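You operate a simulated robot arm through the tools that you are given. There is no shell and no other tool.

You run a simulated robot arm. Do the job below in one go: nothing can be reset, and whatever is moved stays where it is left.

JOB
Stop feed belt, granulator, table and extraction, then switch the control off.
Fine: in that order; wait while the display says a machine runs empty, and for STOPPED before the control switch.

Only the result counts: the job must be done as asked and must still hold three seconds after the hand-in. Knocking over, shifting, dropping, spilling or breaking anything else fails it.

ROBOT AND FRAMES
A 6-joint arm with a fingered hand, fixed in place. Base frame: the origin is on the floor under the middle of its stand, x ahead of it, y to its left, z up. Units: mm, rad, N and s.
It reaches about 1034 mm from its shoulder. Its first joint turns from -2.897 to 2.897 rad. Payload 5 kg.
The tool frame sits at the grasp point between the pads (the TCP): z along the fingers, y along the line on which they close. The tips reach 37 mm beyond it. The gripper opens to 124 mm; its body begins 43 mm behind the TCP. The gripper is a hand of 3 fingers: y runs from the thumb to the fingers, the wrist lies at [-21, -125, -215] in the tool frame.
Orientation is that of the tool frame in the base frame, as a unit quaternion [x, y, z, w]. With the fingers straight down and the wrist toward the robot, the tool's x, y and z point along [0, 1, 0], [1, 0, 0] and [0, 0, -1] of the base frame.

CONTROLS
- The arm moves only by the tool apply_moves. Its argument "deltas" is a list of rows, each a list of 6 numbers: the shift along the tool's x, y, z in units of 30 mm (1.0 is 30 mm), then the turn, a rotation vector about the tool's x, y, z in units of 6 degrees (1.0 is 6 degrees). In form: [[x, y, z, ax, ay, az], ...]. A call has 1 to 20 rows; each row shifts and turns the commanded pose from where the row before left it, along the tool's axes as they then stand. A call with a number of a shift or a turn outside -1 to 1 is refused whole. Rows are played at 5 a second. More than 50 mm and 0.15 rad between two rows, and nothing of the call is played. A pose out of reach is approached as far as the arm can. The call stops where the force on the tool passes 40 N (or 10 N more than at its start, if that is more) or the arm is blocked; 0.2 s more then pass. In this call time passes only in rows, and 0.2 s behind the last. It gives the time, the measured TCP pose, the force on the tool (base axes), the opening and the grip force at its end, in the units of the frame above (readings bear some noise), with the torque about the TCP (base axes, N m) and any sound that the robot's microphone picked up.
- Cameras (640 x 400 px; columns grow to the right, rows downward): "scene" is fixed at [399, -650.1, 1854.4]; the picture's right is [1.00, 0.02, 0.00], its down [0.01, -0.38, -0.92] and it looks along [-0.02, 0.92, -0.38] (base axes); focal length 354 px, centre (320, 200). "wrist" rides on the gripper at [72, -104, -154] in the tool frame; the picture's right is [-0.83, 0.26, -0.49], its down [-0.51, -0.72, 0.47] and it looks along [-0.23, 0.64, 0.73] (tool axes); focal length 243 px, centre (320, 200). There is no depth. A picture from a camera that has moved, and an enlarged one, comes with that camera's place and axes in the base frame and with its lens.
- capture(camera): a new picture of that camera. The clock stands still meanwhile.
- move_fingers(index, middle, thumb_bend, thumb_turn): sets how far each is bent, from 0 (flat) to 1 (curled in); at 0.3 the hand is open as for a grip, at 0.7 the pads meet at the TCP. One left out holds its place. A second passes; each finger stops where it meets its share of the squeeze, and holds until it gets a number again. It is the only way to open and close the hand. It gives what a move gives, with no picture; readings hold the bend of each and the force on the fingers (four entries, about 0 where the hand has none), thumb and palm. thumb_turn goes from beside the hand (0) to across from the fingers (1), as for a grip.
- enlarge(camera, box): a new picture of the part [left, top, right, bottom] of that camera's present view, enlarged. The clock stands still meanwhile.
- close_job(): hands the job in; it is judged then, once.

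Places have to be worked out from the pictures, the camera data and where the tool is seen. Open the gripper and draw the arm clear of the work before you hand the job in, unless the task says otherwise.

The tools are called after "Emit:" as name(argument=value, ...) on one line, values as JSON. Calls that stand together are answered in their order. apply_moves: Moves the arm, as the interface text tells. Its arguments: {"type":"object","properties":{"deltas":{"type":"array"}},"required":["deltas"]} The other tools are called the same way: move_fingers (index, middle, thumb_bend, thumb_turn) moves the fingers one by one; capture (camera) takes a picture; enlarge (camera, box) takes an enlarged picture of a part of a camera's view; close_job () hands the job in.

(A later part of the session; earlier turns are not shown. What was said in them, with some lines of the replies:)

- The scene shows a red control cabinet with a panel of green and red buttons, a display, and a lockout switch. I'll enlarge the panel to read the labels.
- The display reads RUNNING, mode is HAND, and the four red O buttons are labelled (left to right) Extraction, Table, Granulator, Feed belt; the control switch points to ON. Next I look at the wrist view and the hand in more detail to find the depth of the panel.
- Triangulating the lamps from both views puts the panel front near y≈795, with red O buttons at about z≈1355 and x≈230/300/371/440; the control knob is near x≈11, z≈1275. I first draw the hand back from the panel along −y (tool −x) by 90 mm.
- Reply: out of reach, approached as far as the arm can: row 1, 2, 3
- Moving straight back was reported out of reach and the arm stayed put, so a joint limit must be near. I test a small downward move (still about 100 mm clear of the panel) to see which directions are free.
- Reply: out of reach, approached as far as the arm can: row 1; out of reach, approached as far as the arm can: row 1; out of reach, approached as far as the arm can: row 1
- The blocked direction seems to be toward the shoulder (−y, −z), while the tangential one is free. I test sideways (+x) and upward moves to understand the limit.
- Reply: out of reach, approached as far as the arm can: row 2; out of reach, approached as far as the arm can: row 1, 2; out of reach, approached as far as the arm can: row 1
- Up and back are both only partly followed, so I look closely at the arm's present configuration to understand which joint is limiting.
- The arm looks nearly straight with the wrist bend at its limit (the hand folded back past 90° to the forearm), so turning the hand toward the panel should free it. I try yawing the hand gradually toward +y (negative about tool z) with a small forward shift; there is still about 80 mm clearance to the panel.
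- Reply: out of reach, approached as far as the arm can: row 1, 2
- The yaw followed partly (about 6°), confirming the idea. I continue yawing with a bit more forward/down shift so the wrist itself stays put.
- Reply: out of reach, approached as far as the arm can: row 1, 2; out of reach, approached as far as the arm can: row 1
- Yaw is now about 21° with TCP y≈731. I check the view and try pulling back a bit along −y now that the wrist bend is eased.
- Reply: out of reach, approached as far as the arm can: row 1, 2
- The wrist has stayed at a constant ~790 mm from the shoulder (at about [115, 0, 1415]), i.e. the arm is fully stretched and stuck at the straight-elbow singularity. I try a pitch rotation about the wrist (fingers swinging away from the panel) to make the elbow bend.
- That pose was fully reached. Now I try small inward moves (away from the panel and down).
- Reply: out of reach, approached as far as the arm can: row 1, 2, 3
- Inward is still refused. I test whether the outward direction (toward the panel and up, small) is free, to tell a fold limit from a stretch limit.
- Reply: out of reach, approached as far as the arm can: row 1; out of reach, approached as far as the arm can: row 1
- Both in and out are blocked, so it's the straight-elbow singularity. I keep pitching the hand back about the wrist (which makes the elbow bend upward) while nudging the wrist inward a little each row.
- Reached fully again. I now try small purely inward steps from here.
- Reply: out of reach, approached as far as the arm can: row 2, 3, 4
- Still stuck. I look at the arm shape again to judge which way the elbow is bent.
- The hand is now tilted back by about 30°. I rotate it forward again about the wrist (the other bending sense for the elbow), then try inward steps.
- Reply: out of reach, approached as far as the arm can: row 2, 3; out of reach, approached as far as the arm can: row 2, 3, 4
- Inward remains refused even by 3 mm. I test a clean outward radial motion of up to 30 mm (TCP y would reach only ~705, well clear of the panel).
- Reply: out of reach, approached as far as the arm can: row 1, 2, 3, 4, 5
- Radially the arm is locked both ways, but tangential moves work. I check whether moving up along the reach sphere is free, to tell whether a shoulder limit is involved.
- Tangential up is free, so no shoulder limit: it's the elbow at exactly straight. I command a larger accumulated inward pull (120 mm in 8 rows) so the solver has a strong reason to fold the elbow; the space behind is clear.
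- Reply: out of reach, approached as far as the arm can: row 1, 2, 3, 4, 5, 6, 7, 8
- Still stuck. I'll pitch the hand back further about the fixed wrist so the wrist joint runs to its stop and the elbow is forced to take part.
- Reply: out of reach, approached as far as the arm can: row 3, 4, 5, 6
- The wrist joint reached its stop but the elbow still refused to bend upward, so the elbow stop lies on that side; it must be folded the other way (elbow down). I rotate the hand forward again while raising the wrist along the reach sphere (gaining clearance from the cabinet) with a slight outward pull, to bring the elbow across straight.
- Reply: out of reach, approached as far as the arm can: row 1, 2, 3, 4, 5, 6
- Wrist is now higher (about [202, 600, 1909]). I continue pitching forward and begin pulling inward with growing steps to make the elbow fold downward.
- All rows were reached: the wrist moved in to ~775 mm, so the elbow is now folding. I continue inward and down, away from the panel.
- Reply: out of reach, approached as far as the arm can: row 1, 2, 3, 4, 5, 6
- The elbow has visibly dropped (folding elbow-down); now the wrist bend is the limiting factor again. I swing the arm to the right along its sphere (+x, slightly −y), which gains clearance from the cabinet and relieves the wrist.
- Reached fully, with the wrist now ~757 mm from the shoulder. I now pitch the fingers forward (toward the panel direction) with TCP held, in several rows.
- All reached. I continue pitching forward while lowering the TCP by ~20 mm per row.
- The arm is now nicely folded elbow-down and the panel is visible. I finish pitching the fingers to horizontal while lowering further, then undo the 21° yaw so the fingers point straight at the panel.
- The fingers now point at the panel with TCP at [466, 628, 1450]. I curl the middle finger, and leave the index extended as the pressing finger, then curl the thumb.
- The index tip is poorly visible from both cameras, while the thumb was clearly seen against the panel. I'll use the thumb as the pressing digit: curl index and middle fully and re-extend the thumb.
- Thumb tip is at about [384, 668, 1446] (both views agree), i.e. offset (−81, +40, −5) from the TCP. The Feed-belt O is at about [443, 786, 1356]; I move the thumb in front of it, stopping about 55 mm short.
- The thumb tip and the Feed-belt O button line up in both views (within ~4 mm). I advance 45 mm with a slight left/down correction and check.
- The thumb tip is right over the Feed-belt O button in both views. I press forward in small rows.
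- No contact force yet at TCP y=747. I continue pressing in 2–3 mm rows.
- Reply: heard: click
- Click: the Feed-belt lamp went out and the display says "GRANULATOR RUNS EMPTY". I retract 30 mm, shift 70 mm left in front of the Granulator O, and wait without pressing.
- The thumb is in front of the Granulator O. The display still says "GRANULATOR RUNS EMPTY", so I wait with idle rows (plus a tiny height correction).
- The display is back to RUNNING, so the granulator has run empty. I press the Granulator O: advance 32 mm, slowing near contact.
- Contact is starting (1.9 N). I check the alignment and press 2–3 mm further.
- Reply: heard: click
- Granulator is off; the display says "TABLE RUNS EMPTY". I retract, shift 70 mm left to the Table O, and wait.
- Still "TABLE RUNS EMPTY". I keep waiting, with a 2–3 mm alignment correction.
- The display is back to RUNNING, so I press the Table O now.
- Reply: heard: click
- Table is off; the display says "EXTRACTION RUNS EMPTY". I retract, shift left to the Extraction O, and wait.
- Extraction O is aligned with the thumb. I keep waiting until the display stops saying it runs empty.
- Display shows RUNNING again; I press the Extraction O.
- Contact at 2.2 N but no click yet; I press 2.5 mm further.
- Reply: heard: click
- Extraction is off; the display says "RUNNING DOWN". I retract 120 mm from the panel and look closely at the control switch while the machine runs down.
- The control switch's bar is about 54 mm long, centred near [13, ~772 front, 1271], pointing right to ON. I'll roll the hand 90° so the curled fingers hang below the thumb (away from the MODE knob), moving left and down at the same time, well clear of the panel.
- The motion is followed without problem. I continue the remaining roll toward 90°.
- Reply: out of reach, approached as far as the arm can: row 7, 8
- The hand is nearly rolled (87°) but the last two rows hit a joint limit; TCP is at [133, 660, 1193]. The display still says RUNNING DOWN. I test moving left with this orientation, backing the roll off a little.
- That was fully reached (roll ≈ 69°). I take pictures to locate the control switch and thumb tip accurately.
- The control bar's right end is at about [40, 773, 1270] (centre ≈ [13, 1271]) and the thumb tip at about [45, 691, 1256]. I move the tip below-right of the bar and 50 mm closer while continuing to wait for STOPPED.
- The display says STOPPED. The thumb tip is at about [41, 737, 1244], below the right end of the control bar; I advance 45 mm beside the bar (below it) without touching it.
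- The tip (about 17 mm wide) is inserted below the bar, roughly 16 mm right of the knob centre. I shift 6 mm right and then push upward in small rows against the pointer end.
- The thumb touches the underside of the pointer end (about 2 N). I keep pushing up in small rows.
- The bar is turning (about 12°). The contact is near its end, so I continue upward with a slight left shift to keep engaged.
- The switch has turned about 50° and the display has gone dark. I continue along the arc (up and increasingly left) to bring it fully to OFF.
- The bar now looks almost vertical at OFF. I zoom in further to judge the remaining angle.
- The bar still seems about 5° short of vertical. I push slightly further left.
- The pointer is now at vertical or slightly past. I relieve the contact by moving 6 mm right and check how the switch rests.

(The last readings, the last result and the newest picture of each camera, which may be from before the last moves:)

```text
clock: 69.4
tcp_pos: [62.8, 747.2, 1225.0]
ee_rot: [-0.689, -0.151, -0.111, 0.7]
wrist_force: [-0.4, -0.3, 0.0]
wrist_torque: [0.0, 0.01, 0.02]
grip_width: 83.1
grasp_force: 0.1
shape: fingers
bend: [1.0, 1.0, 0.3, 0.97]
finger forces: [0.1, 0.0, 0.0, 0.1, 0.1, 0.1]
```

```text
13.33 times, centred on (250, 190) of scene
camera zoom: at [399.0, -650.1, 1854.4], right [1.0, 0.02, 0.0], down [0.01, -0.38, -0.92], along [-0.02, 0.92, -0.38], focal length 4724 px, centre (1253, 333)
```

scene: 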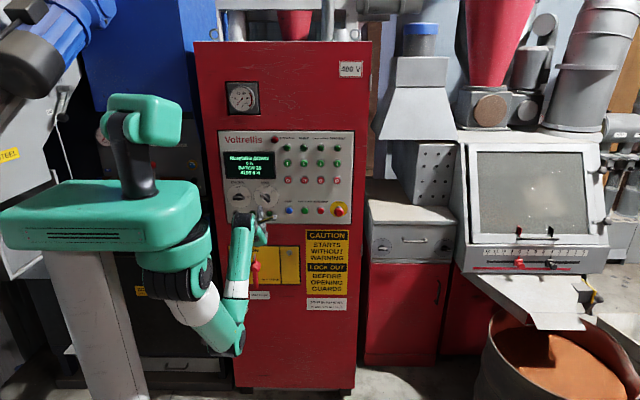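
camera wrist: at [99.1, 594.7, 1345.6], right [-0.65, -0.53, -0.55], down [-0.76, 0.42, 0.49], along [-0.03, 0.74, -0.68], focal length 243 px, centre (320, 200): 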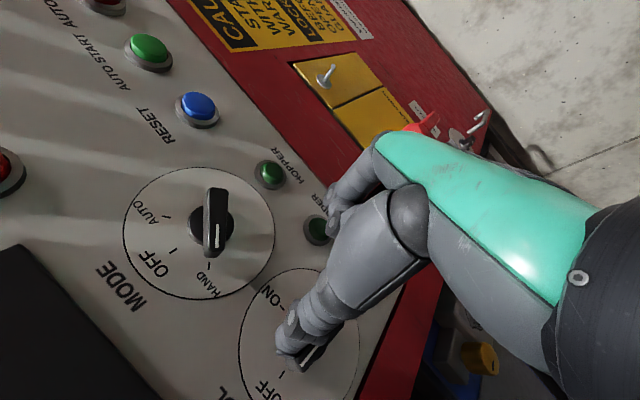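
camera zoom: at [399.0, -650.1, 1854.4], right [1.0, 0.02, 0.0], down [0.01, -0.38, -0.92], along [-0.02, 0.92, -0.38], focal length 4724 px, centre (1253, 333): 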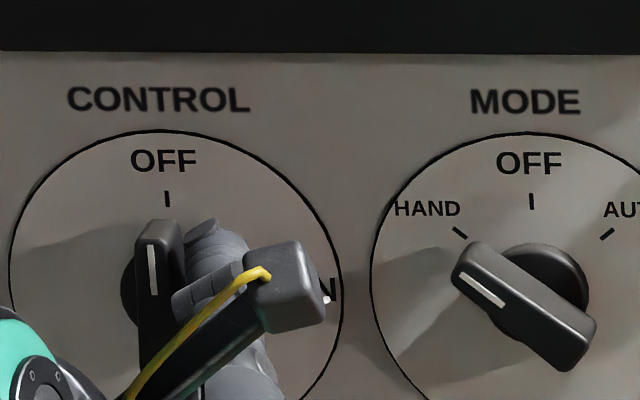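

Contact is released and the switch rests at OFF. I retract the hand straight back from the panel.

Emit:
apply_moves(deltas=[[0, 0, -0.5, 0, 0, 0], [0, 0, -1, 0, 0, 0], [0, 0, -1, 0, 0, 0], [0, 0, -1, 0, 0, 0], [0, 0, -1, 0, 0, 0]])

Emit:
enlarge(camera="scene", box=[235, 175, 265, 205])

Emit:
enlarge(camera="scene", box=[215, 125, 355, 235])

```text
clock: 70.6
tcp_pos: [70.9, 614.9, 1224.0]
ee_rot: [-0.689, -0.151, -0.111, 0.7]
wrist_force: [0.3, 0.4, -1.2]
wrist_torque: [0.01, -0.04, -0.03]
grip_width: 82.8
grasp_force: 0.1
shape: fingers
bend: [1.0, 1.0, 0.3, 0.97]
finger forces: [0.1, 0.1, 0.0, 0.2, 0.1, 0.0]
```

```text
13.33 times, centred on (250, 190) of scene
camera zoom: at [399.0, -650.1, 1854.4], right [1.0, 0.02, 0.0], down [0.01, -0.38, -0.92], along [-0.02, 0.92, -0.38], focal length 4724 px, centre (1253, 333)
```

zoom: 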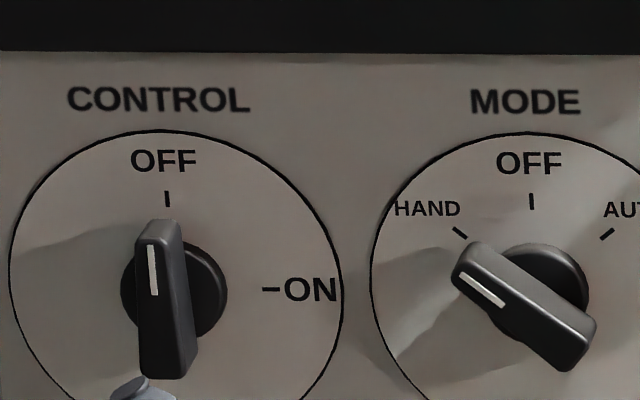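

```text
3.64 times, centred on (285, 180) of scene
camera zoom: at [399.0, -650.1, 1854.4], right [1.0, 0.02, 0.0], down [0.01, -0.38, -0.92], along [-0.02, 0.92, -0.38], focal length 1288 px, centre (447, 273)
```

zoom: 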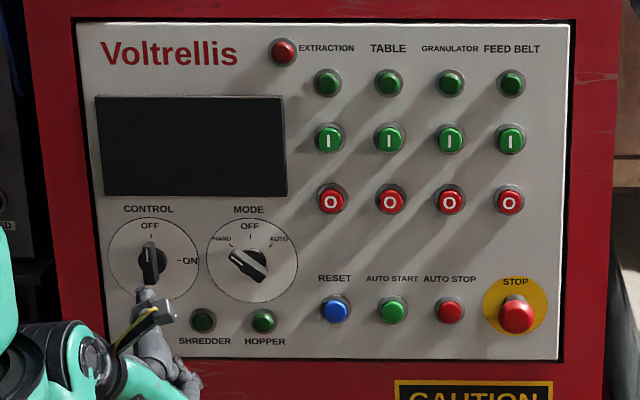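

The control switch points to OFF, all lamps and the display are dark, and nothing else changed. I open the hand and draw back a little further.

Emit:
move_fingers(index=0.3, middle=0.3, thumb_bend=0.3)

Emit:
apply_moves(deltas=[[0, 0, -1, 0, 0, 0], [0, 0, -1, 0, 0, 0], [0, 0, 0, 0, 0, 0], [0, 0, 0, 0, 0, 0], [0, 0, 0, 0, 0, 0], [0, 0, 0, 0, 0, 0]])

Emit:
capture(camera="scene")

Emit:
enlarge(camera="scene", box=[215, 125, 355, 235])

```text
clock: 71.6
tcp_pos: [71.7, 615.0, 1223.6]
ee_rot: [-0.689, -0.15, -0.112, 0.7]
wrist_force: [0.1, 0.7, -0.3]
wrist_torque: [0.02, 0.03, -0.01]
grip_width: 128.4
grasp_force: 0.1
shape: fingers
bend: [0.3, 0.3, 0.3, 0.97]
finger forces: [0.1, 0.0, 0.0, 0.1, 0.1, 0.1]
```

```text
clock: 73.0
tcp_pos: [73.5, 553.6, 1222.9]
ee_rot: [-0.689, -0.15, -0.112, 0.7]
wrist_force: [0.8, 0.2, 0.3]
wrist_torque: [0.0, 0.06, -0.01]
grip_width: 128.3
grasp_force: 0.0
shape: fingers
bend: [0.3, 0.3, 0.3, 0.97]
finger forces: [0.1, 0.1, 0.1, 0.0, 0.0, 0.0]
```

```text
taken
```

scene: 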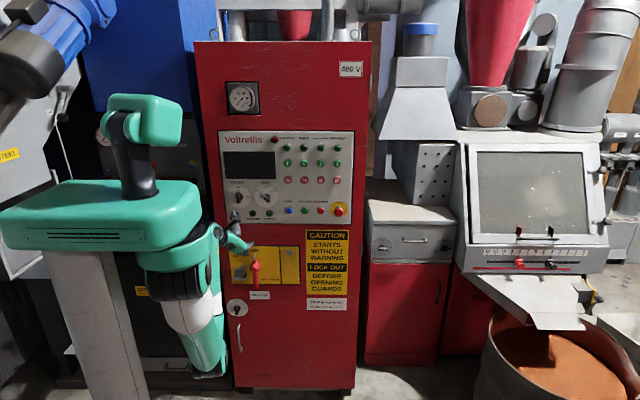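

```text
3.64 times, centred on (285, 180) of scene
camera zoom: at [399.0, -650.1, 1854.4], right [1.0, 0.02, 0.0], down [0.01, -0.38, -0.92], along [-0.02, 0.92, -0.38], focal length 1288 px, centre (447, 273)
```

zoom: 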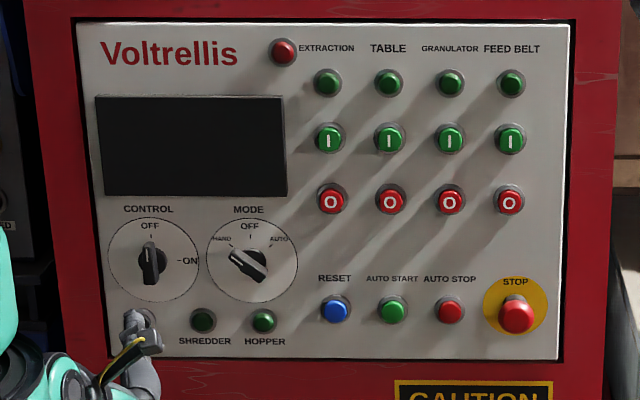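

The pictures show all machine lamps off, the control switch at OFF, the mode and main switches and the emergency stop untouched, and the open hand about 200 mm clear of the panel. I hand the job in.

Emit:
close_job()

```text
The job is handed in.
```

The job is done and handed in. I stopped the feed belt, granulator, table and extraction in that order, then turned the control switch to OFF.

- **Waits:** before each of the next three stops I waited until the display no longer said that machine runs empty. I turned the control switch only after it said STOPPED.
- **State at hand-in:** all four machine lamps and the display were dark, and the control switch rested at OFF. The mode switch, main switch and emergency stop were not touched.
- **Arm:** the hand was open and about 200 mm clear of the panel.

The arm started fully stretched with its elbow locked straight. I spent the first 25 seconds or so working it free before the first button press, without touching anything.
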